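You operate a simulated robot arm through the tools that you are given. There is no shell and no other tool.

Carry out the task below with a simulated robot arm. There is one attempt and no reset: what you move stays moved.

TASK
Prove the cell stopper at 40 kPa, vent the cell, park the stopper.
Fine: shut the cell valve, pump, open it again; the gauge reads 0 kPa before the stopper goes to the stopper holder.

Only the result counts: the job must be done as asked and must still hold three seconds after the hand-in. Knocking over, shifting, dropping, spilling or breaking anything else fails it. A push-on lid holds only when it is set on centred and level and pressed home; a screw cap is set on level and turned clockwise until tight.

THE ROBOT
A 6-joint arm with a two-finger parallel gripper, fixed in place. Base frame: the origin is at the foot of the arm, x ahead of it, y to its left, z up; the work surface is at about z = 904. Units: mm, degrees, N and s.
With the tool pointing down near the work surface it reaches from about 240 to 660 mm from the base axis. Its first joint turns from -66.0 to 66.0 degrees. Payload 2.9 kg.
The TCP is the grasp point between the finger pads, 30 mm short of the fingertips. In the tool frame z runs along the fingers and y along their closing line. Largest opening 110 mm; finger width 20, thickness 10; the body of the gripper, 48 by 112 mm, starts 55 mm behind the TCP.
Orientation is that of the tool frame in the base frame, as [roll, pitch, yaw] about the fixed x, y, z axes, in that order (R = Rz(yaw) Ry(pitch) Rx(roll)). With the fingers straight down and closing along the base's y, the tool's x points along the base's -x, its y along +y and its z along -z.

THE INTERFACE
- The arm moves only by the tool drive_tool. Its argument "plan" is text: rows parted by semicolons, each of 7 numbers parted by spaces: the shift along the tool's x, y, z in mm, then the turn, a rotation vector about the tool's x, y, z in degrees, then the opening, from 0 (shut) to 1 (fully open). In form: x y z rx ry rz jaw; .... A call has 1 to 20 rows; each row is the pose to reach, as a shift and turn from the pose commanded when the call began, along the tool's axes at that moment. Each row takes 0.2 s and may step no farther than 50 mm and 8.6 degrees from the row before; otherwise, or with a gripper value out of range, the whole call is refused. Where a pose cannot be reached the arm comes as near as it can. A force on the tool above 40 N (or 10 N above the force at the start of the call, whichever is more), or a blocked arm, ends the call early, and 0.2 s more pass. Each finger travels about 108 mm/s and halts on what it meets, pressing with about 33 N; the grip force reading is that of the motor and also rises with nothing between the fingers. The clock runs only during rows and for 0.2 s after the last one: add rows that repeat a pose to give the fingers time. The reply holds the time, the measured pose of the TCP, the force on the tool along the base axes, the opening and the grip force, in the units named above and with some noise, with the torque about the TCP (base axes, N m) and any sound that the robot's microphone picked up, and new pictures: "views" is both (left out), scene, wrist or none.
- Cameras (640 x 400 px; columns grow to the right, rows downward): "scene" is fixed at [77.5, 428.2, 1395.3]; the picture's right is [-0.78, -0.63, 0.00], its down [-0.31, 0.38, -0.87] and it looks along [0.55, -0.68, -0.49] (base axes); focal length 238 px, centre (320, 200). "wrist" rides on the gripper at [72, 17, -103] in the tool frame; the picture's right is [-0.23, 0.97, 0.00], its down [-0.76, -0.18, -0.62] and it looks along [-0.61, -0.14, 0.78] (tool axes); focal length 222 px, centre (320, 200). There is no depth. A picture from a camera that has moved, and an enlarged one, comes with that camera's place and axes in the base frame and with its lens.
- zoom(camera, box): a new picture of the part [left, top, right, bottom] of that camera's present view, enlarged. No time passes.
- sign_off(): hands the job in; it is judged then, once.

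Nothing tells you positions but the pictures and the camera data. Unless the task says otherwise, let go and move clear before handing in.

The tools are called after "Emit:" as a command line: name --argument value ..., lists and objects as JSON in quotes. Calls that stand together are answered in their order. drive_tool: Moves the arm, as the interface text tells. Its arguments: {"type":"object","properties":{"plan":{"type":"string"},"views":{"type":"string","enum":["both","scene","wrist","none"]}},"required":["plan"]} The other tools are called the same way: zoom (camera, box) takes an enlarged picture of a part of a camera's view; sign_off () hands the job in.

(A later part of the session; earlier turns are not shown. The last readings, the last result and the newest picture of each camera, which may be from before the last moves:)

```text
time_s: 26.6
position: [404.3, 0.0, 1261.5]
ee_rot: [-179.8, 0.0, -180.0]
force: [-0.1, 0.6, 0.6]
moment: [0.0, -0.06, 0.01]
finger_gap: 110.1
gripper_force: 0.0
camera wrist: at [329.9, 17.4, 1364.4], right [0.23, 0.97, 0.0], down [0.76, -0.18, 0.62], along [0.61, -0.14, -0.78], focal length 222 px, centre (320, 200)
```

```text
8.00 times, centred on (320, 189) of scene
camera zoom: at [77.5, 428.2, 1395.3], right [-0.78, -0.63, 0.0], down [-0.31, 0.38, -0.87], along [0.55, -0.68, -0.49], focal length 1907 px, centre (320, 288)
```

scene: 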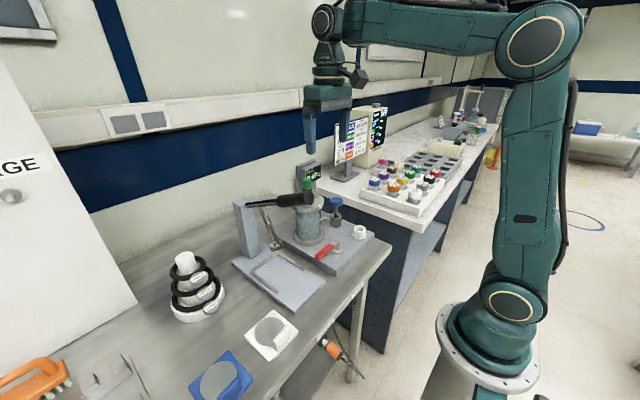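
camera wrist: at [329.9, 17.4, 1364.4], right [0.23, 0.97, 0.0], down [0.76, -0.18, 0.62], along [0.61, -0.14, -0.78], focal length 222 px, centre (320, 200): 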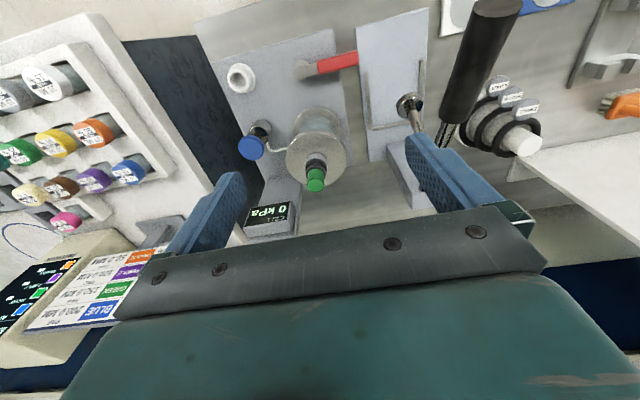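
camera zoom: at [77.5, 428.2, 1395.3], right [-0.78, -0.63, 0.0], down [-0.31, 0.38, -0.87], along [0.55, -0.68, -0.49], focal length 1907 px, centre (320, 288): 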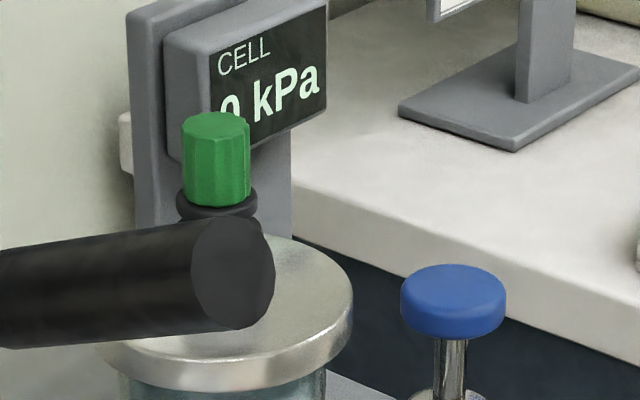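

The gauge reads 0 kPa, so the cell is vented. The stopper's green knob is about 25 mm across, from z≈1084 to 1112, at about (500,-30). I'll hover above it with the jaws partly open.

Emit:
drive_tool --plan "-30 -10 20 0 0 0 1;-60 -20 45 0 0 0 0.8;-90 -28 70 0 0 0 0.6;-96 -30 98 0 0 0 0.6;-96 -30 98 0 0 0 0.6"

Emit:
zoom --camera "wrist" --box '[230, 100, 430, 240]'

Emit:
zoom --camera "scene" --box '[270, 140, 370, 220]'

```text
time_s: 27.9
position: [505.2, -21.7, 1168.0]
ee_rot: [178.8, -0.9, 179.9]
force: [-0.4, 0.4, -0.1]
moment: [-0.01, 0.01, 0.04]
finger_gap: 66.1
gripper_force: 0.0
out of reach, approached as far as the arm can: row 4, 5
camera wrist: at [433.5, -6.8, 1272.9], right [0.23, 0.97, 0.02], down [0.77, -0.19, 0.61], along [0.59, -0.13, -0.79], focal length 222 px, centre (320, 200)
```

scene: 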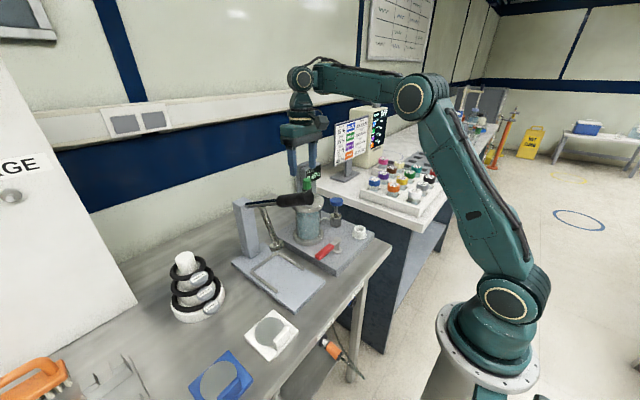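
wrist: 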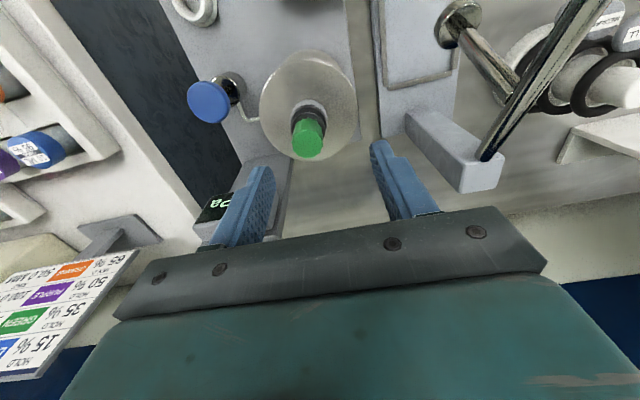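

```text
2.86 times, centred on (330, 170) of wrist
camera zoom: at [433.5, -6.8, 1272.9], right [0.23, 0.97, 0.02], down [0.77, -0.19, 0.61], along [0.59, -0.13, -0.79], focal length 635 px, centre (291, 286)
```

zoom: 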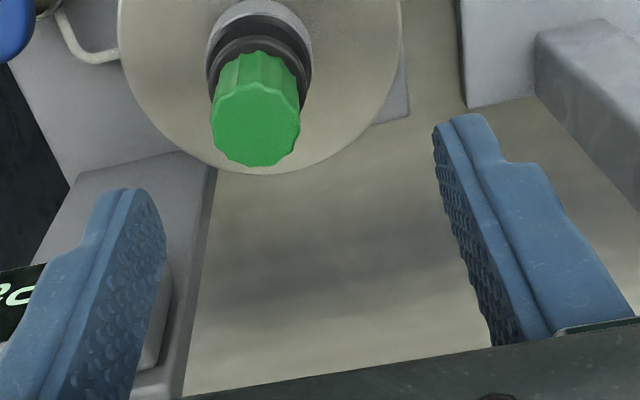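

```text
5.00 times, centred on (320, 180) of scene
camera zoom: at [77.6, 428.2, 1395.3], right [-0.78, -0.63, 0.0], down [-0.31, 0.38, -0.87], along [0.55, -0.68, -0.49], focal length 1192 px, centre (320, 300)
```

zoom: 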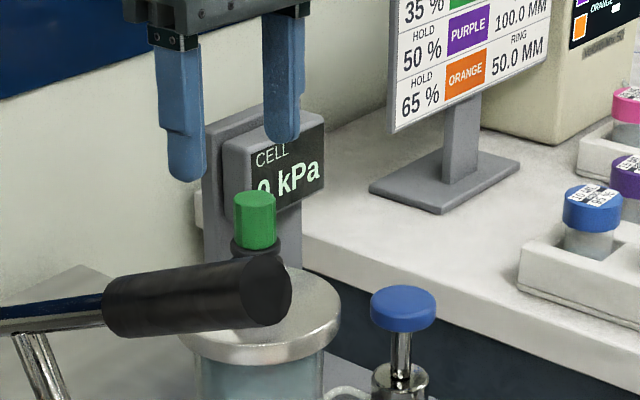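

The arm stopped slightly off its target and slightly tilted at about (505,-22,1168), reporting that it could not reach the pose. I'll hold there with a small repeat to see whether it settles.

Emit:
drive_tool --plan "0 0 0 0 0 0 0.6;0 0 0 0 0 0 0.6" --views "none"

```text
time_s: 28.4
position: [504.3, -21.1, 1167.2]
ee_rot: [178.7, -1.0, 179.9]
force: [0.6, 0.8, 1.0]
moment: [0.01, 0.03, -0.02]
finger_gap: 66.0
gripper_force: 0.0
```

Emit:
drive_tool --plan "2 -4 -5 0.6 -0.5 0 0.6;4 -8 -10 1.3 -1 0 0.6;4 -9 -10 1.3 -1 0 0.6" --views "none"

```text
time_s: 29.2
position: [502.0, -27.5, 1179.2]
ee_rot: [179.9, 0.1, 179.9]
force: [0.1, 0.3, -0.4]
moment: [-0.01, 0.01, 0.02]
finger_gap: 66.2
gripper_force: 0.0
out of reach, approached as far as the arm can: row 1, 2, 3
```

It is level now, but it still reports out of reach at around (502,-27,1179). I'll try a plain small downward step to learn which direction is limited.

Emit:
drive_tool --plan "0 0 8 0 0 0 0.6;0 0 16 0 0 0 0.6;0 0 16 0 0 0 0.6" --views "both"

```text
time_s: 30.1
position: [506.2, -40.6, 1170.8]
ee_rot: [-178.5, 0.8, 180.0]
force: [-0.9, -0.8, 0.4]
moment: [0.01, -0.03, 0.01]
finger_gap: 65.9
gripper_force: 0.1
out of reach, approached as far as the arm can: row 1, 2
camera wrist: at [431.2, -21.3, 1273.2], right [0.23, 0.97, -0.02], down [0.75, -0.16, 0.64], along [0.62, -0.16, -0.77], focal length 222 px, centre (320, 200)
```

scene: 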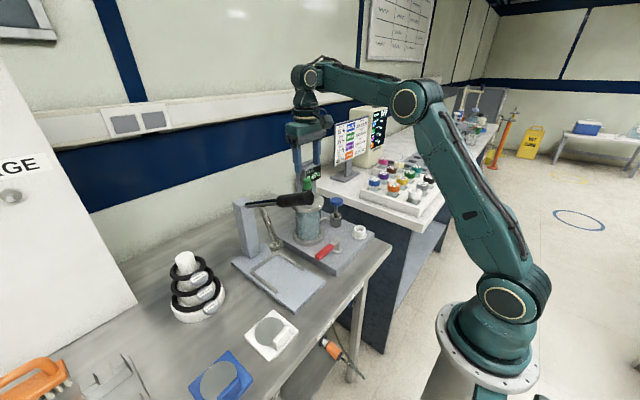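
wrist: 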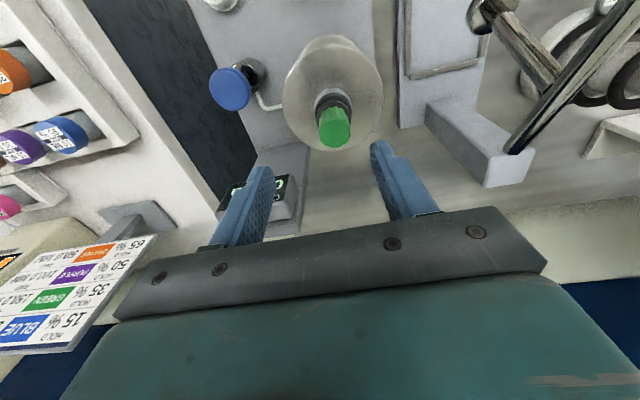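

The arm cannot quite reach the hover pose from straight above. I'll back off to x≈455, lower to grasp height there, and come in along +x with the open fingers straddling the knob.

Emit:
drive_tool --plan "10 3 -15 -0.5 0.3 0 0.6;30 8 -20 -1 0.6 0 0.6;50 11 -20 -1.5 0.8 0 0.6;50 11 -20 -1.5 0.8 0 0.6" --views "none"

```text
time_s: 31.1
position: [457.4, -28.6, 1200.6]
ee_rot: [179.9, 0.0, 179.9]
force: [-0.7, 0.0, 0.1]
moment: [0.0, 0.0, 0.0]
finger_gap: 66.1
gripper_force: 0.0
out of reach, approached as far as the arm can: row 1, 2, 3, 4
```

Emit:
drive_tool --plan "0 0 0 0 0 0 0.6;0 0 0 0 0 0 0.6" --views "both"

```text
time_s: 31.6
position: [457.7, -26.2, 1199.9]
ee_rot: [-180.0, 0.1, 180.0]
force: [0.0, -0.6, 0.7]
moment: [0.02, 0.01, -0.01]
finger_gap: 66.1
gripper_force: 0.0
camera wrist: at [384.3, -10.5, 1304.0], right [0.23, 0.97, 0.0], down [0.76, -0.18, 0.62], along [0.61, -0.14, -0.78], focal length 222 px, centre (320, 200)
```

scene: 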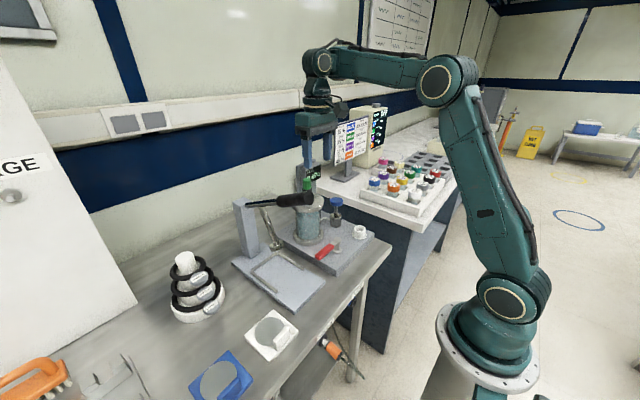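
wrist: 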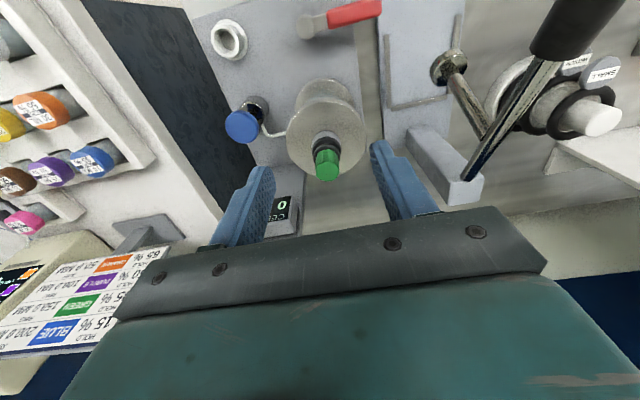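

Emit:
drive_tool --plan "0 0 10 0 0 0 0.6;0 0 20 0 0 0 0.6;0 0 20 0 0 0 0.6" --views "none"

```text
time_s: 32.5
position: [466.8, -16.3, 1191.1]
ee_rot: [177.6, -1.1, 179.9]
force: [-0.1, -0.6, 0.2]
moment: [0.02, 0.0, 0.0]
finger_gap: 66.0
gripper_force: 0.0
out of reach, approached as far as the arm can: row 1, 2, 3
```

There is a barrier to moving down here, although earlier paths at lower x or more negative y went through fine. I'll return to the higher pose and use the route that worked.

Emit:
drive_tool --plan "22 5 -21 0.8 -0.4 0 0.6;44 10 -42 1.6 -0.8 0 0.6;67 16 -64 2.4 -1.1 0 0.6;67 16 -64 2.4 -1.1 0 0.6;67 16 -64 2.4 -1.1 0 0.6" --views "none"

```text
time_s: 33.6
position: [386.3, -11.4, 1243.8]
ee_rot: [-177.6, 1.1, 179.9]
force: [-0.9, 0.1, 1.0]
moment: [0.02, 0.01, 0.0]
finger_gap: 66.0
gripper_force: 0.1
out of reach, approached as far as the arm can: row 1, 2, 3, 4
```

Emit:
drive_tool --plan "0 0 0 0 0 0 0.6;0 0 0 0 0 0 0.6;0 0 0 0 0 0 0.6" --views "none"

```text
time_s: 34.5
position: [386.4, -11.1, 1243.9]
ee_rot: [-177.5, 1.1, -179.9]
force: [0.4, 0.5, -0.5]
moment: [0.03, -0.02, 0.0]
finger_gap: 66.2
gripper_force: 0.1
```

Emit:
drive_tool --plan "0 0 0 -1.2 0.5 0 0.6;0 0 0 -2.5 1.1 0 0.6;0 0 0 -2.5 1.1 0 0.6;0 0 0 -2.5 1.1 0 0.6" --views "none"

```text
time_s: 35.5
position: [382.1, -11.2, 1235.9]
ee_rot: [179.8, 0.0, 179.9]
force: [-0.3, 0.0, -0.1]
moment: [-0.01, -0.02, -0.01]
finger_gap: 65.9
gripper_force: 0.0
out of reach, approached as far as the arm can: row 1, 2, 3
```

Emit:
drive_tool --plan "0 0 0 0 0 0 0.6;0 0 0 0 0 0 0.6;0 0 0 0 0 0 0.6" --views "scene"

```text
time_s: 36.2
position: [382.8, -12.4, 1235.7]
ee_rot: [179.8, 0.0, 179.9]
force: [0.2, -0.1, -0.1]
moment: [-0.01, 0.01, -0.01]
finger_gap: 65.9
gripper_force: 0.0
```

scene: 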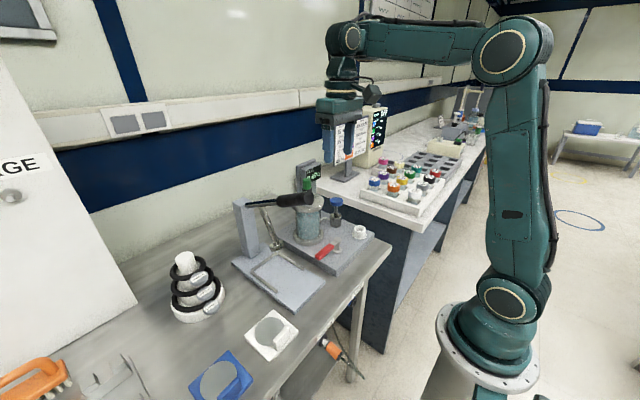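

The trouble only appears when the forearm is about horizontal, which looks like a wrist singularity. I'll cross it in larger downward steps at x≈380 and then work below it.

Emit:
drive_tool --plan "0 -8 45 0 0 0 0.6;0 -12 85 0 0 0 0.6;0 -17 115 0 0 0 0.6;0 -17 115 0 0 0 0.6;0 -17 115 0 0 0 0.6"

```text
time_s: 37.5
position: [378.4, -34.6, 1103.6]
ee_rot: [179.9, 0.1, 179.9]
force: [0.2, 0.5, 0.5]
moment: [-0.02, -0.01, 0.03]
finger_gap: 65.8
gripper_force: 0.1
out of reach, approached as far as the arm can: row 1, 2
camera wrist: at [304.3, -17.1, 1208.1], right [0.23, 0.97, 0.0], down [0.76, -0.18, 0.63], along [0.61, -0.14, -0.78], focal length 222 px, centre (320, 200)
```

scene: 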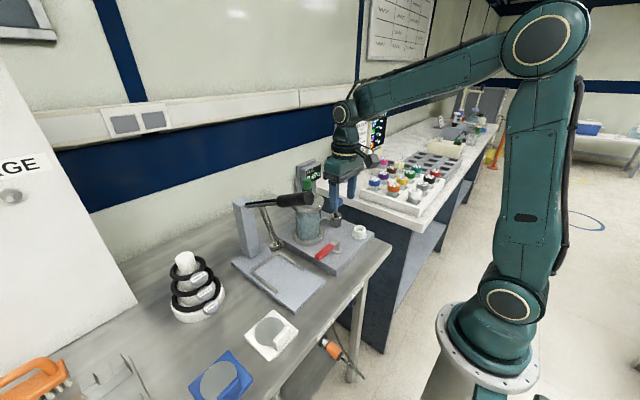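
wrist: 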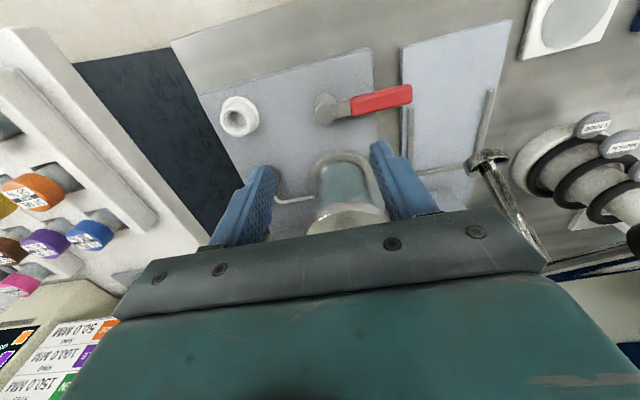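

I'm below the singularity at (378,-35,1104), level. I'll rise slightly to 1118 and slide along +x so the open fingers straddle the knob at (500,-30).

Emit:
drive_tool --plan "0 4.6 -14.4 0 0 0 0.6;-35 4.6 -14.4 0 0 0 0.6;-70 4.6 -14.4 0 0 0 0.6;-70 4.6 -14.4 0 0 0 0.6"

Emit:
zoom --camera "scene" --box '[270, 150, 370, 220]'

```text
time_s: 38.5
position: [446.1, -26.7, 1118.1]
ee_rot: [179.9, 0.2, -179.9]
force: [-1.2, 1.1, 0.3]
moment: [-0.01, 0.01, 0.0]
finger_gap: 66.0
gripper_force: 0.0
camera wrist: at [372.7, -9.4, 1223.0], right [0.23, 0.97, 0.0], down [0.76, -0.18, 0.63], along [0.61, -0.14, -0.78], focal length 222 px, centre (320, 200)
```

scene: 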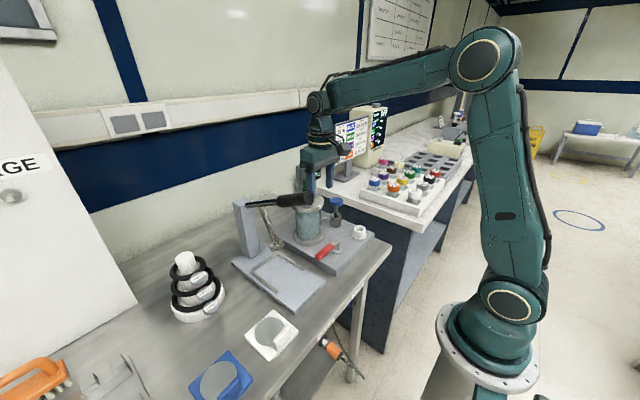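
wrist: 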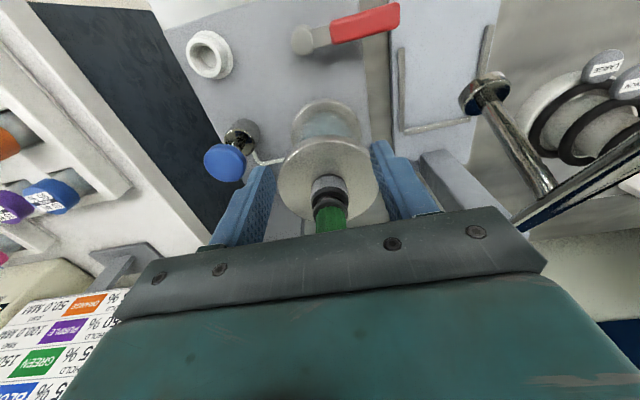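

```text
5.71 times, centred on (320, 185) of scene
camera zoom: at [77.5, 428.2, 1395.3], right [-0.78, -0.63, 0.0], down [-0.31, 0.38, -0.87], along [0.55, -0.68, -0.49], focal length 1362 px, centre (320, 286)
```

zoom: 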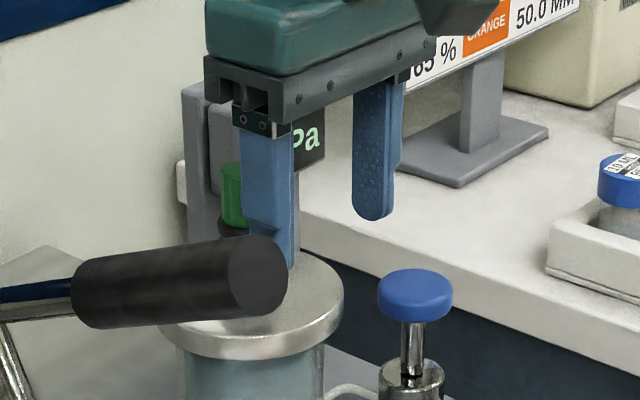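

The knob sits between the fingers at y≈-28. I'll advance the last 52 mm in +x and check before closing.

Emit:
drive_tool --plan "-18 1 0 0 0 0 0.6;-36 1 0 0 0 0 0.6;-52 1 0 0 0 0 0.6;-52 1 0 0 0 0 0.6"

Emit:
zoom --camera "scene" --box '[270, 150, 370, 220]'

Emit:
zoom --camera "wrist" --box '[230, 100, 430, 240]'

```text
time_s: 39.5
position: [499.0, -23.5, 1119.2]
ee_rot: [179.8, 0.2, -180.0]
force: [-0.2, -0.2, 1.0]
moment: [0.0, 0.05, 0.0]
finger_gap: 66.1
gripper_force: 0.1
camera wrist: at [425.1, -7.2, 1223.3], right [0.23, 0.97, 0.0], down [0.76, -0.18, 0.62], along [0.61, -0.14, -0.78], focal length 222 px, centre (320, 200)
```

scene: 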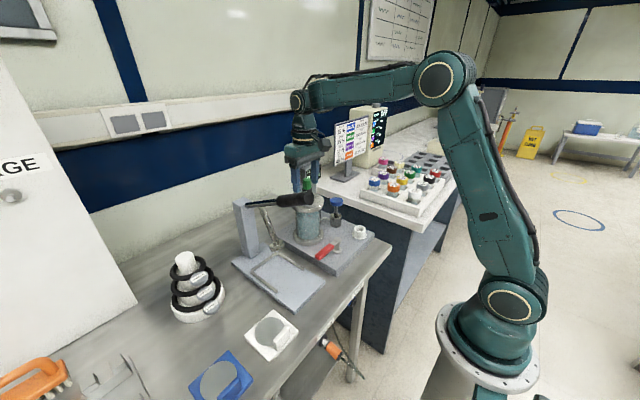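
wrist: 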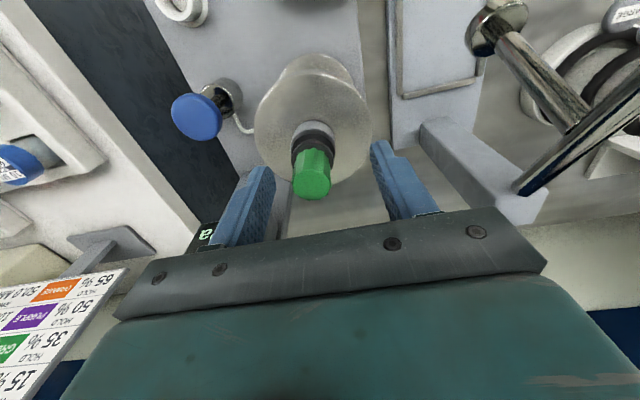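

```text
5.71 times, centred on (320, 185) of scene
camera zoom: at [77.5, 428.2, 1395.3], right [-0.78, -0.63, 0.0], down [-0.31, 0.38, -0.87], along [0.55, -0.68, -0.49], focal length 1362 px, centre (320, 286)
```

zoom: 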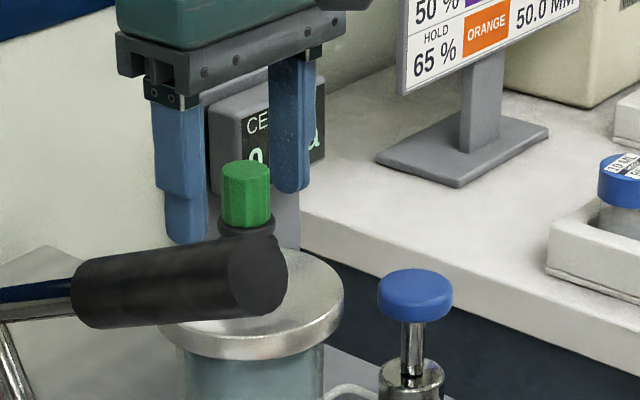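

```text
2.86 times, centred on (330, 170) of wrist
camera zoom: at [425.1, -7.2, 1223.3], right [0.23, 0.97, 0.0], down [0.76, -0.18, 0.62], along [0.61, -0.14, -0.78], focal length 635 px, centre (291, 286)
```

zoom: 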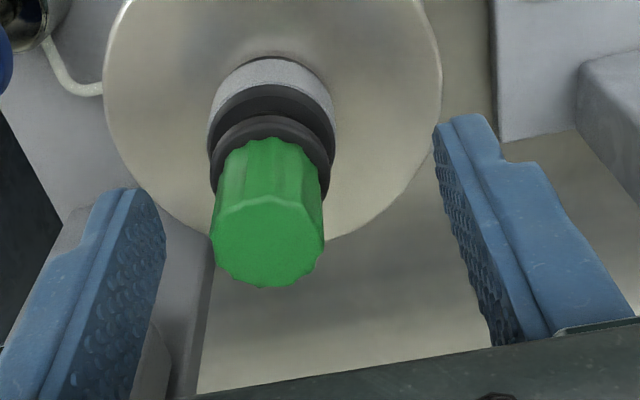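

The knob is at about (500,-30) and the TCP at (499,-23.5), so I'll shift -6 in y to centre before gripping.

Emit:
drive_tool --plan "0 -4 0 0 0 0 0.6;-1 -6.5 0 0 0 0 0.6;-1 -6.5 0 0 0 0 0.6"

Emit:
zoom --camera "wrist" --box '[230, 100, 430, 240]'

Emit:
zoom --camera "scene" --box '[270, 150, 370, 220]'

```text
time_s: 40.2
position: [498.2, -30.9, 1119.1]
ee_rot: [179.8, 0.2, 179.9]
force: [0.0, 0.0, -0.2]
moment: [0.02, 0.03, 0.02]
finger_gap: 66.0
gripper_force: 0.2
camera wrist: at [425.5, -13.7, 1222.8], right [0.23, 0.97, 0.0], down [0.76, -0.18, 0.62], along [0.61, -0.14, -0.78], focal length 222 px, centre (320, 200)
```

scene: 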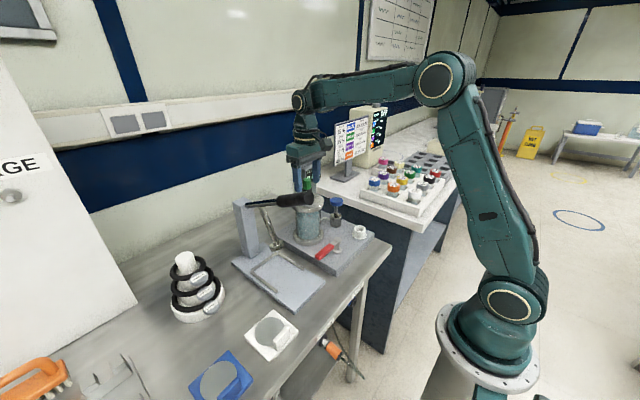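
wrist: 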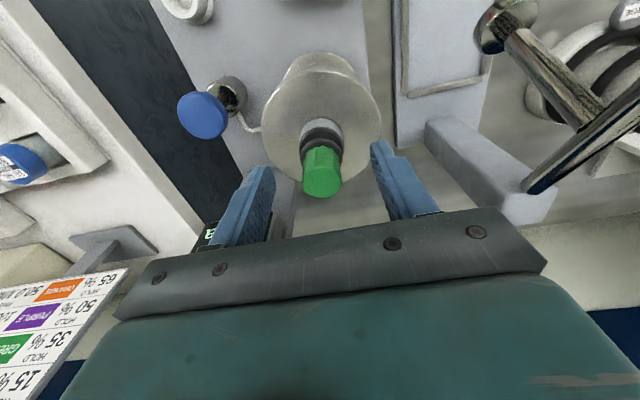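

```text
2.86 times, centred on (330, 170) of wrist
camera zoom: at [425.5, -13.7, 1222.8], right [0.23, 0.97, 0.0], down [0.76, -0.18, 0.62], along [0.61, -0.14, -0.78], focal length 635 px, centre (291, 286)
```

zoom: 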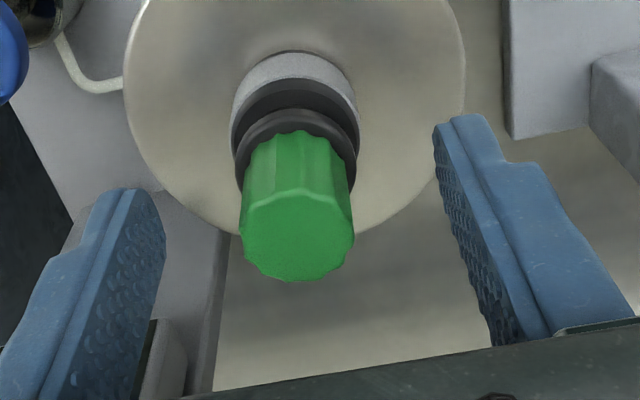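

```text
5.71 times, centred on (320, 185) of scene
camera zoom: at [77.5, 428.2, 1395.3], right [-0.78, -0.63, 0.0], down [-0.31, 0.38, -0.87], along [0.55, -0.68, -0.49], focal length 1362 px, centre (320, 286)
```

zoom: 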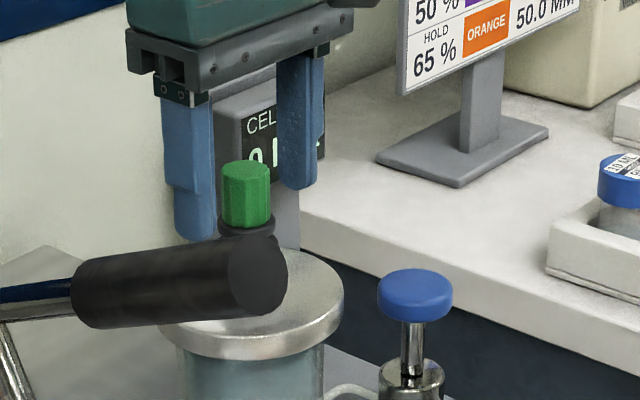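

The knob is centred between the fingers and the tips reach most of the way down it. I'll close on it.

Emit:
drive_tool --plan "0 0 1.5 0 0 0 0.6;-1 0 1.5 0 0 0 0.1;-1 0 1.5 0 0 0 0;-1 0 1.5 0 0 0 0;-1 0 1.5 0 0 0 0"

Emit:
zoom --camera "wrist" --box '[230, 100, 430, 240]'

Emit:
zoom --camera "scene" --box '[270, 150, 370, 220]'

```text
time_s: 41.5
position: [500.7, -30.8, 1117.5]
ee_rot: [179.8, 0.2, 179.9]
force: [0.5, 0.7, 0.9]
moment: [0.07, -0.01, 0.0]
finger_gap: 21.9
gripper_force: 32.7
camera wrist: at [426.6, -14.0, 1221.7], right [0.23, 0.97, 0.0], down [0.76, -0.18, 0.63], along [0.61, -0.14, -0.78], focal length 222 px, centre (320, 200)
```

scene: 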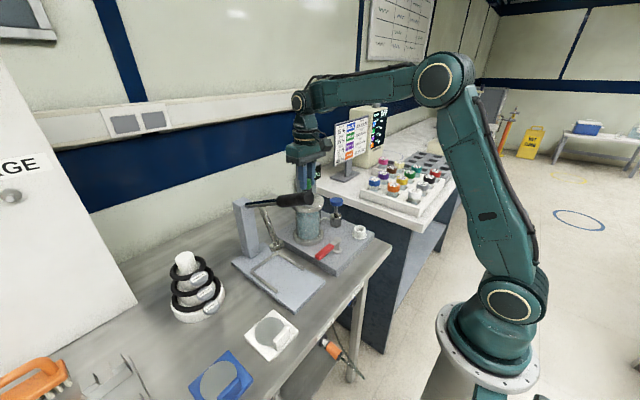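
wrist: 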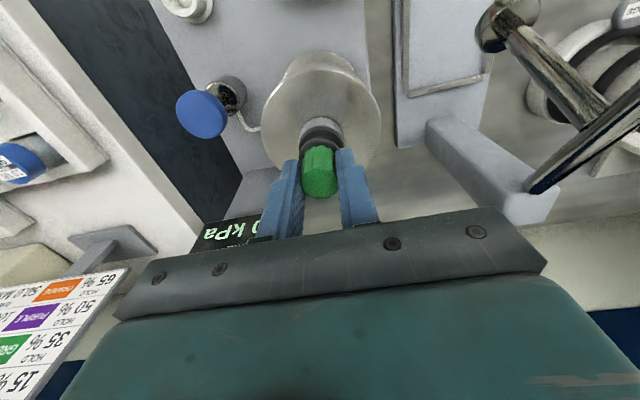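

```text
2.86 times, centred on (330, 170) of wrist
camera zoom: at [426.6, -14.0, 1221.7], right [0.23, 0.97, 0.0], down [0.76, -0.18, 0.63], along [0.61, -0.14, -0.78], focal length 635 px, centre (291, 286)
```

zoom: 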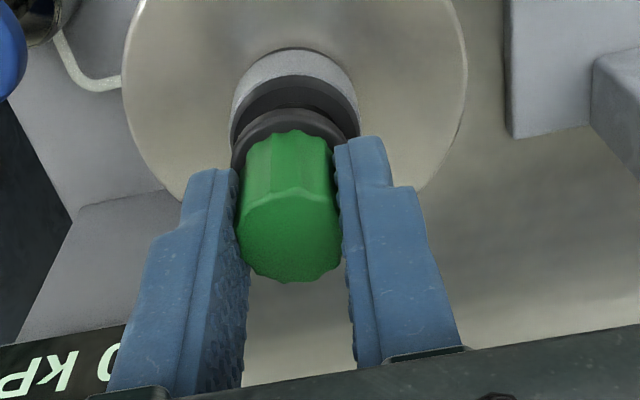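

```text
5.71 times, centred on (320, 185) of scene
camera zoom: at [77.5, 428.2, 1395.2], right [-0.78, -0.63, 0.0], down [-0.31, 0.38, -0.87], along [0.55, -0.68, -0.49], focal length 1362 px, centre (320, 286)
```

zoom: 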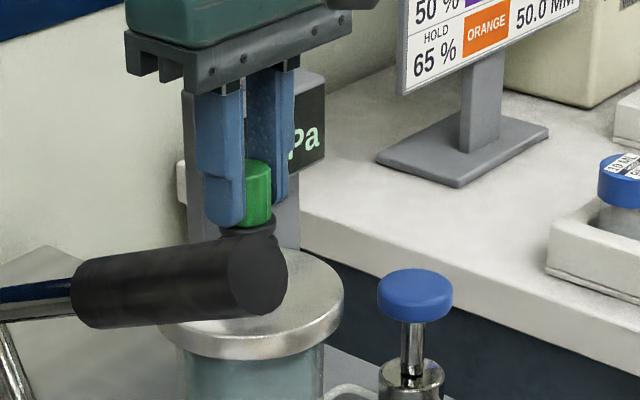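

I have a grip of 21.9 mm with a firm force. Now I'll lift slowly, straight up.

Emit:
drive_tool --plan "0 0 -4 0 0 0 0;0 0 -8 0 0 0 0;0 0 -12 0 0 0 0;0 0 -16 0 0 0 0;0 0 -20 0 0 0 0;0 0 -20 0 0 0 0"

Emit:
zoom --camera "wrist" --box '[230, 100, 430, 240]'

Emit:
zoom --camera "scene" --box '[270, 150, 370, 220]'

```text
time_s: 42.9
position: [499.0, -31.1, 1137.3]
ee_rot: [180.0, 0.1, 179.9]
force: [0.0, -0.5, 0.1]
moment: [0.0, 0.01, 0.08]
finger_gap: 21.8
gripper_force: 32.8
camera wrist: at [426.2, -13.5, 1242.2], right [0.23, 0.97, 0.0], down [0.76, -0.18, 0.63], along [0.61, -0.14, -0.78], focal length 222 px, centre (320, 200)
```

scene: 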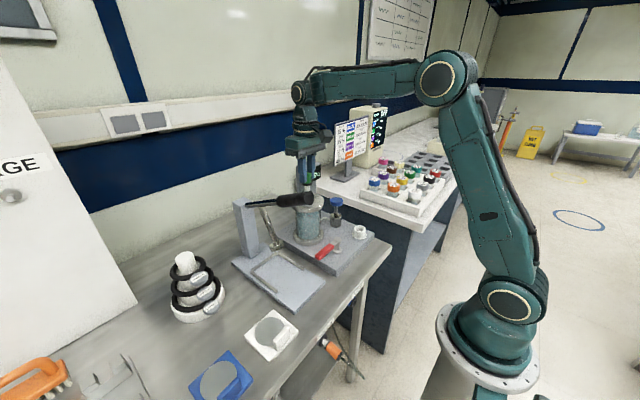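
wrist: 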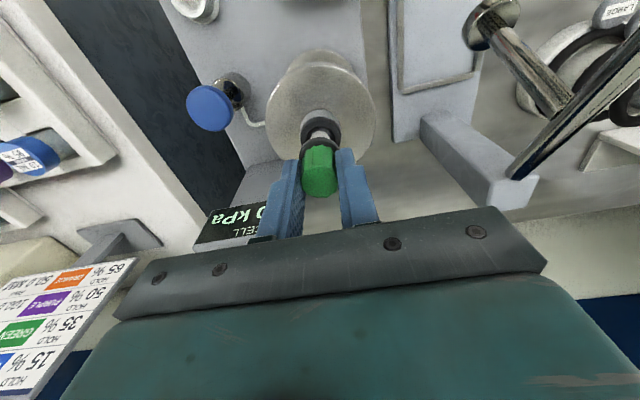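

```text
2.86 times, centred on (330, 170) of wrist
camera zoom: at [426.2, -13.5, 1242.2], right [0.23, 0.97, 0.0], down [0.76, -0.18, 0.63], along [0.61, -0.14, -0.78], focal length 635 px, centre (291, 286)
```

zoom: 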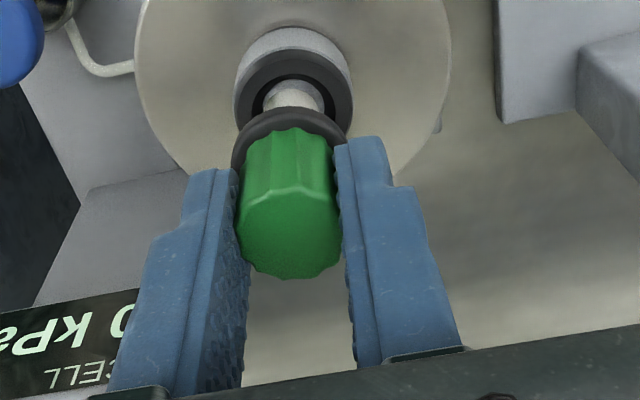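

```text
5.71 times, centred on (320, 185) of scene
camera zoom: at [77.5, 428.2, 1395.3], right [-0.78, -0.63, 0.0], down [-0.31, 0.38, -0.87], along [0.55, -0.68, -0.49], focal length 1362 px, centre (320, 286)
```

zoom: 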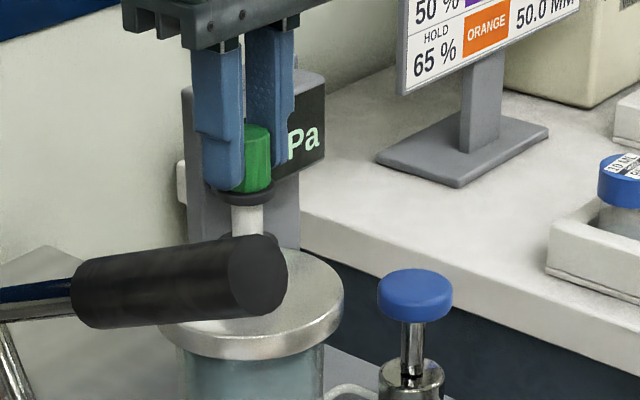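

The stopper is sliding out cleanly, with its pale plug still partly in the neck. I'll lift a little more.

Emit:
drive_tool --plan "0 0 -4 0 0 0 0;0 0 -8 0 0 0 0;0 0 -8 0 0 0 0"

Emit:
zoom --camera "scene" --box '[270, 150, 370, 220]'

Emit:
zoom --camera "wrist" --box '[230, 100, 430, 240]'

```text
time_s: 43.6
position: [499.5, -30.2, 1145.8]
ee_rot: [179.9, 0.1, 179.9]
force: [-0.1, -0.6, -0.3]
moment: [-0.02, 0.0, 0.03]
finger_gap: 21.8
gripper_force: 33.3
camera wrist: at [425.9, -13.2, 1250.1], right [0.23, 0.97, 0.0], down [0.76, -0.18, 0.63], along [0.61, -0.14, -0.78], focal length 222 px, centre (320, 200)
```

scene: 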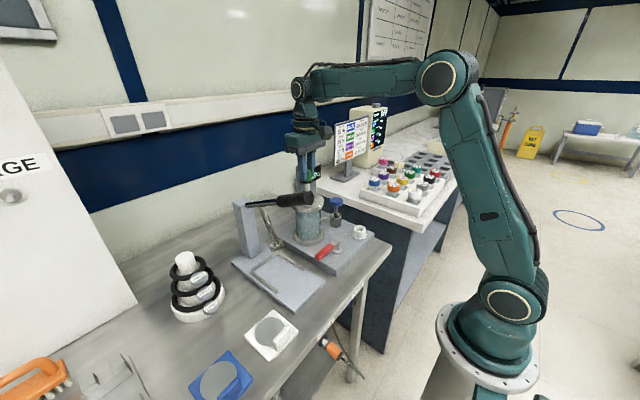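
wrist: 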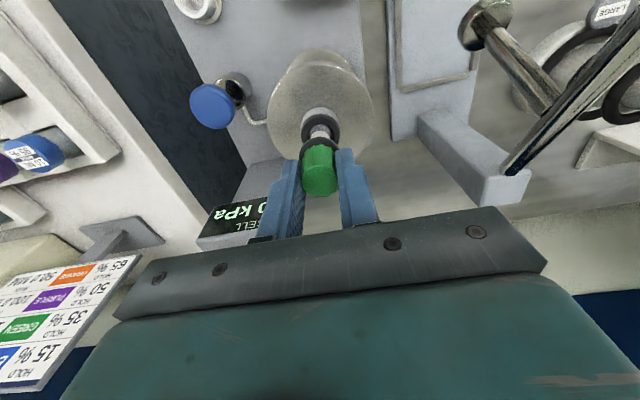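

```text
5.71 times, centred on (320, 185) of scene
camera zoom: at [77.5, 428.2, 1395.3], right [-0.78, -0.63, 0.0], down [-0.31, 0.38, -0.87], along [0.55, -0.68, -0.49], focal length 1362 px, centre (320, 286)
```

zoom: 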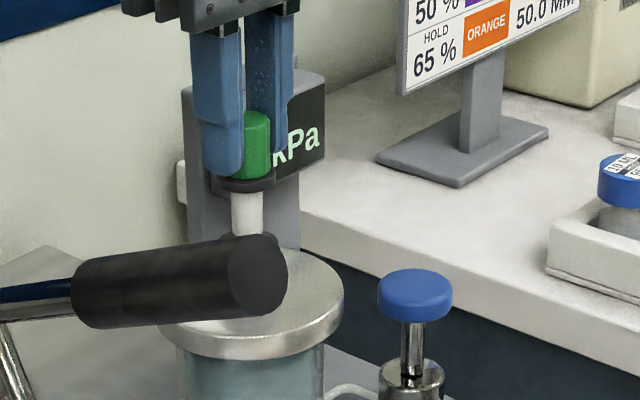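

```text
2.86 times, centred on (330, 170) of wrist
camera zoom: at [425.9, -13.2, 1250.1], right [0.23, 0.97, 0.0], down [0.76, -0.18, 0.63], along [0.61, -0.14, -0.78], focal length 635 px, centre (291, 286)
```

zoom: 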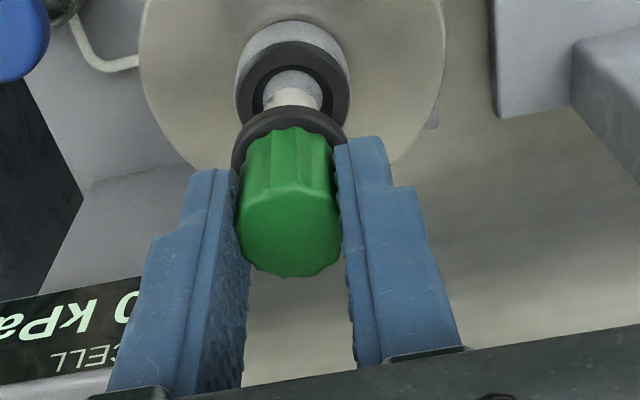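

I'll zoom tighter on the plug and neck to see whether the plug is out.

Emit:
zoom --camera "wrist" --box '[295, 90, 355, 160]'

Emit:
zoom --camera "scene" --box '[295, 165, 330, 200]'

```text
5.71 times, centred on (325, 125) of wrist
camera zoom: at [425.9, -13.2, 1250.1], right [0.23, 0.97, 0.0], down [0.76, -0.18, 0.63], along [0.61, -0.14, -0.78], focal length 1269 px, centre (291, 629)
```

zoom: 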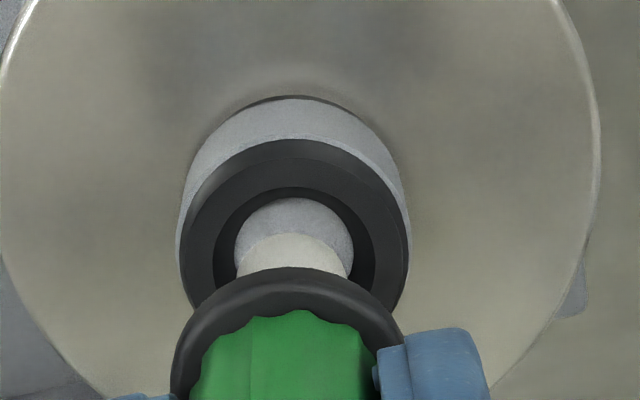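

```text
11.43 times, centred on (312, 182) of scene
camera zoom: at [77.5, 428.2, 1395.3], right [-0.78, -0.63, 0.0], down [-0.31, 0.38, -0.87], along [0.55, -0.68, -0.49], focal length 2725 px, centre (406, 400)
```

zoom: 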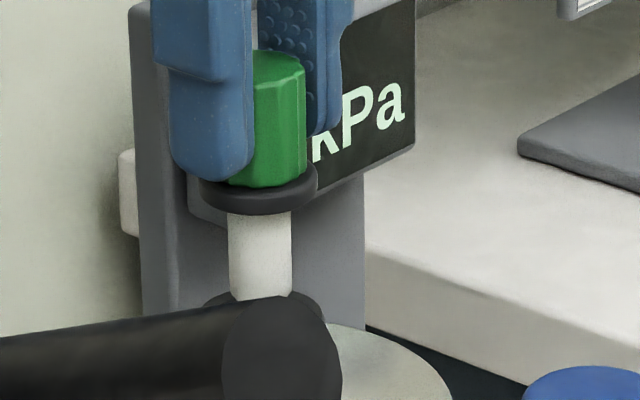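

The plug end now looks to be right at the neck's rim. A few more millimetres upward should clear it.

Emit:
drive_tool --plan "0 0 -3 0 0 0 0;0 0 -6 0 0 0 0;0 0 -6 0 0 0 0"

Emit:
zoom --camera "wrist" --box '[295, 90, 355, 160]'

Emit:
zoom --camera "scene" --box '[295, 165, 330, 200]'

```text
time_s: 44.5
position: [500.1, -30.8, 1153.5]
ee_rot: [179.9, 0.2, 179.9]
force: [-0.5, -0.2, 0.2]
moment: [0.02, -0.03, -0.02]
finger_gap: 21.9
gripper_force: 32.8
camera wrist: at [426.2, -13.6, 1256.2], right [0.23, 0.97, 0.0], down [0.76, -0.18, 0.63], along [0.61, -0.14, -0.78], focal length 222 px, centre (320, 200)
```

scene: 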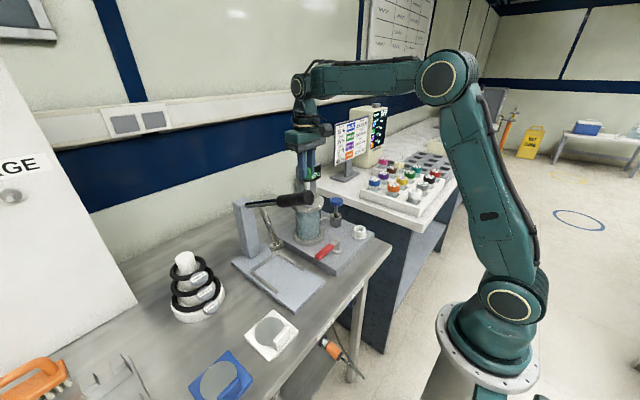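
wrist: 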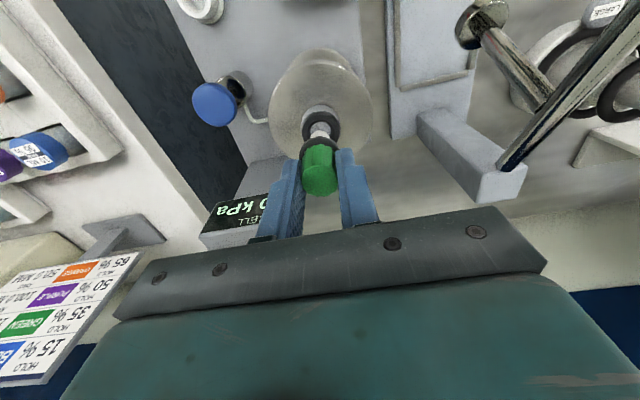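

```text
5.71 times, centred on (325, 125) of wrist
camera zoom: at [426.2, -13.6, 1256.2], right [0.23, 0.97, 0.0], down [0.76, -0.18, 0.63], along [0.61, -0.14, -0.78], focal length 1269 px, centre (291, 629)
```

zoom: 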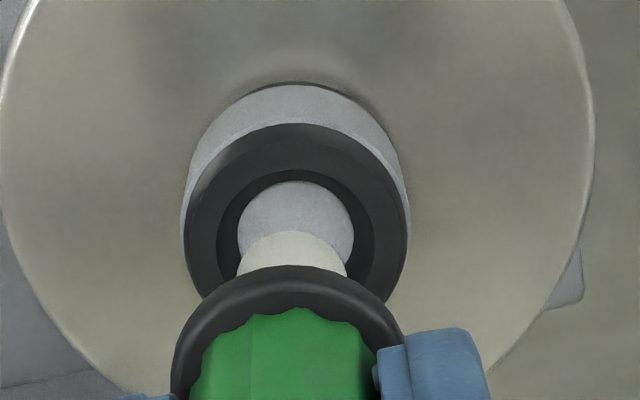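

```text
11.43 times, centred on (312, 182) of scene
camera zoom: at [77.5, 428.2, 1395.3], right [-0.78, -0.63, 0.0], down [-0.31, 0.38, -0.87], along [0.55, -0.68, -0.49], focal length 2725 px, centre (406, 400)
```

zoom: 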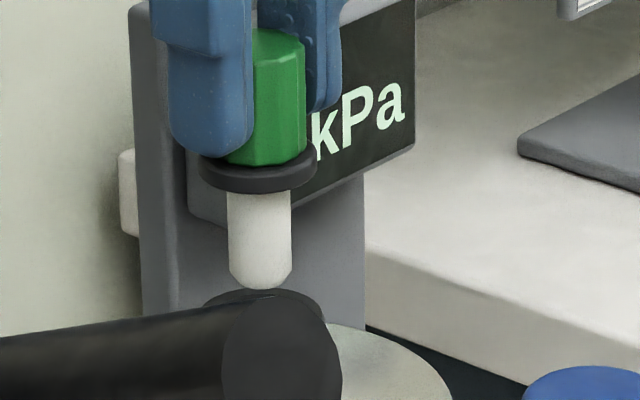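

The plug is fully out; it is about 28 mm long with a chamfered end. I'll carry it towards the white holder cup near (373,-131), staying high, and then hover over it.

Emit:
drive_tool --plan "25 -15 0 0 0 0 0;50 -35 0 0 0 0 0;75 -55 0 0 0 0 0;100 -78 0 0 0 0 0;127 -100 10 0 0 0 0;127 -100 50 0 0 0 0;127 -100 70 0 0 0 0;127 -100 70 0 0 0 0"

Emit:
zoom --camera "wrist" --box '[260, 70, 380, 170]'

Emit:
zoom --camera "scene" --box '[320, 170, 400, 250]'

```text
time_s: 46.2
position: [373.3, -128.9, 1080.6]
ee_rot: [179.9, 0.2, 180.0]
force: [0.6, -0.3, -0.7]
moment: [0.01, 0.01, 0.03]
finger_gap: 21.9
gripper_force: 33.3
camera wrist: at [299.7, -112.1, 1184.8], right [0.23, 0.97, 0.0], down [0.76, -0.18, 0.62], along [0.61, -0.14, -0.78], focal length 222 px, centre (320, 200)
```

scene: 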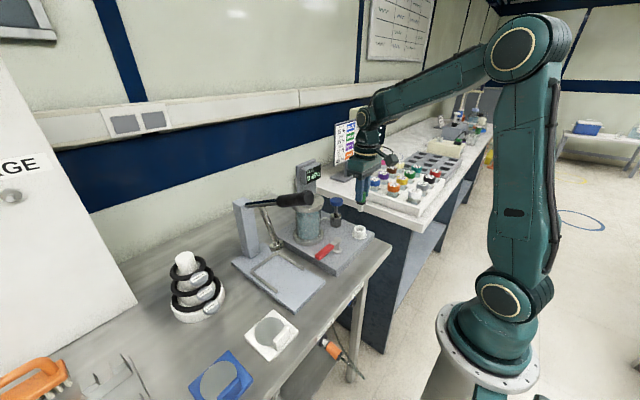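
wrist: 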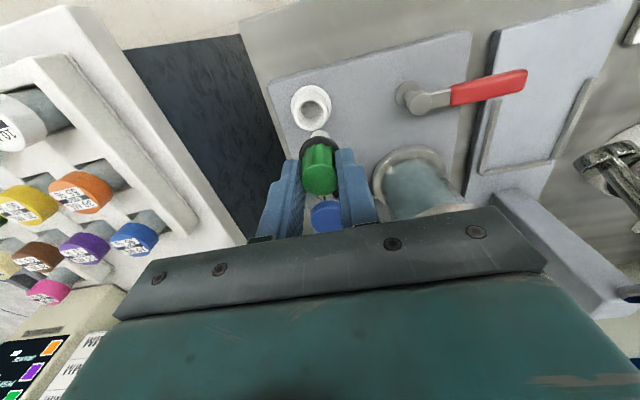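

```text
4.00 times, centred on (320, 120) of wrist
camera zoom: at [299.7, -112.1, 1184.8], right [0.23, 0.97, 0.0], down [0.76, -0.18, 0.62], along [0.61, -0.14, -0.78], focal length 888 px, centre (320, 520)
```

zoom: 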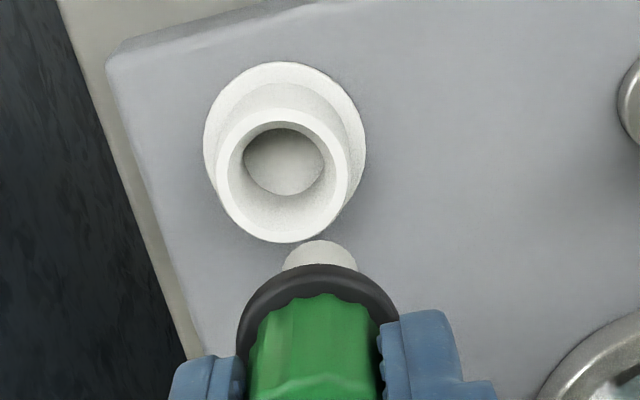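

```text
5.00 times, centred on (360, 210) of scene
camera zoom: at [77.5, 428.2, 1395.3], right [-0.78, -0.63, 0.0], down [-0.31, 0.38, -0.87], along [0.55, -0.68, -0.49], focal length 1192 px, centre (120, 150)
```

zoom: 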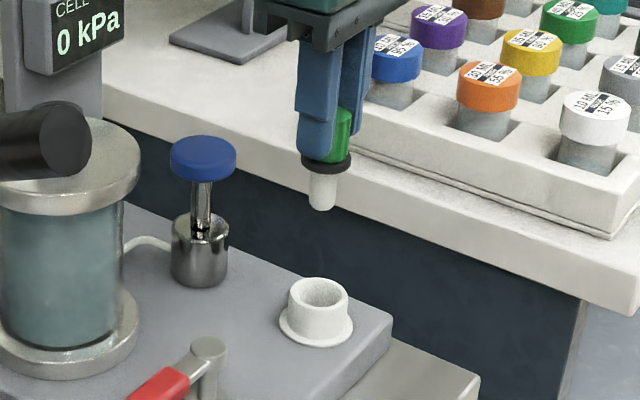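

Seen against the plug, the cup axis is about 10.5 mm further in -y at nearly the same x. I'll shift over and come lower for another check.

Emit:
drive_tool --plan "0 -6 0 0 0 0 0;0 -10.5 15 0 0 0 0;0 -10.5 35 0 0 0 0;0 -10.5 35 0 0 0 0"

Emit:
zoom --camera "wrist" --box '[260, 80, 380, 180]'

Emit:
zoom --camera "scene" --box '[335, 190, 385, 240]'

```text
time_s: 47.2
position: [373.2, -141.8, 1048.1]
ee_rot: [179.8, 0.2, -180.0]
force: [0.5, -0.9, 0.1]
moment: [0.02, -0.01, 0.02]
finger_gap: 21.7
gripper_force: 33.6
camera wrist: at [300.0, -123.4, 1151.1], right [0.23, 0.97, 0.0], down [0.76, -0.18, 0.63], along [0.61, -0.14, -0.78], focal length 222 px, centre (320, 200)
```

scene: 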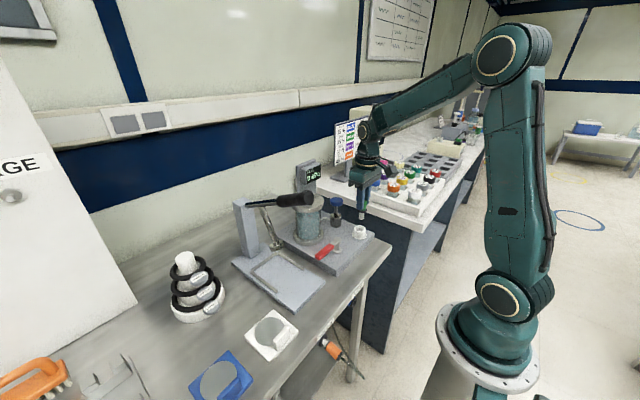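
wrist: 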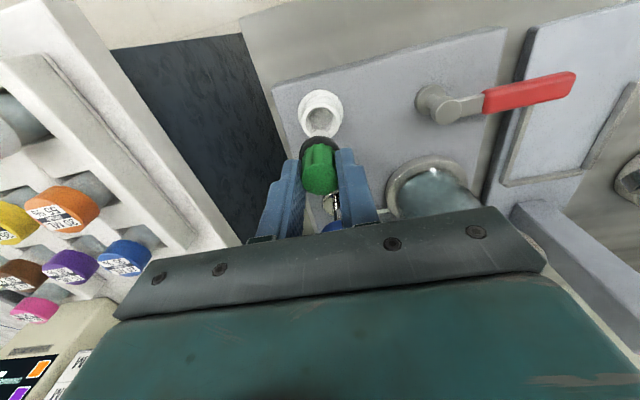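

```text
4.00 times, centred on (320, 130) of wrist
camera zoom: at [300.0, -123.4, 1151.1], right [0.23, 0.97, 0.0], down [0.76, -0.18, 0.63], along [0.61, -0.14, -0.78], focal length 888 px, centre (320, 480)
```

zoom: 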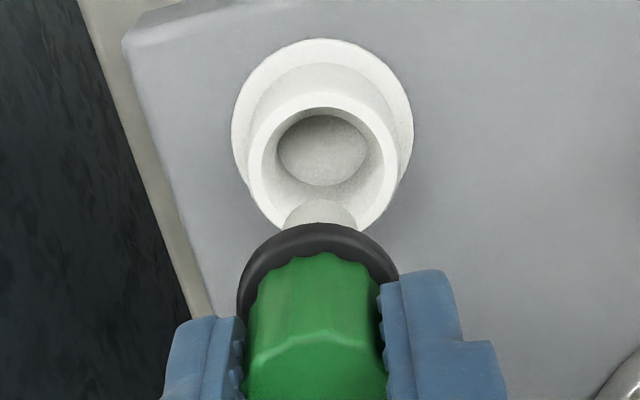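

```text
8.00 times, centred on (360, 215) of scene
camera zoom: at [77.5, 428.2, 1395.3], right [-0.78, -0.63, 0.0], down [-0.31, 0.38, -0.87], along [0.55, -0.68, -0.49], focal length 1907 px, centre (0, 80)
```

zoom: 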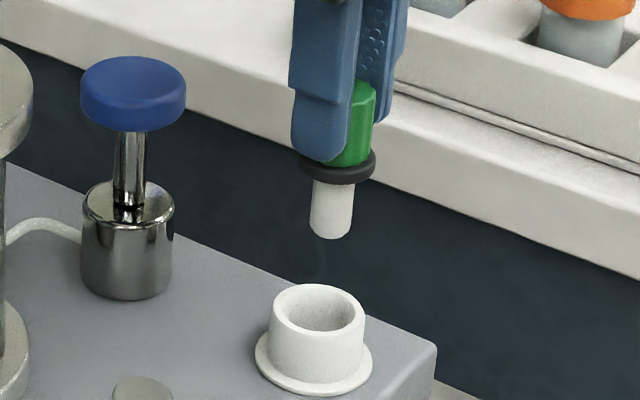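

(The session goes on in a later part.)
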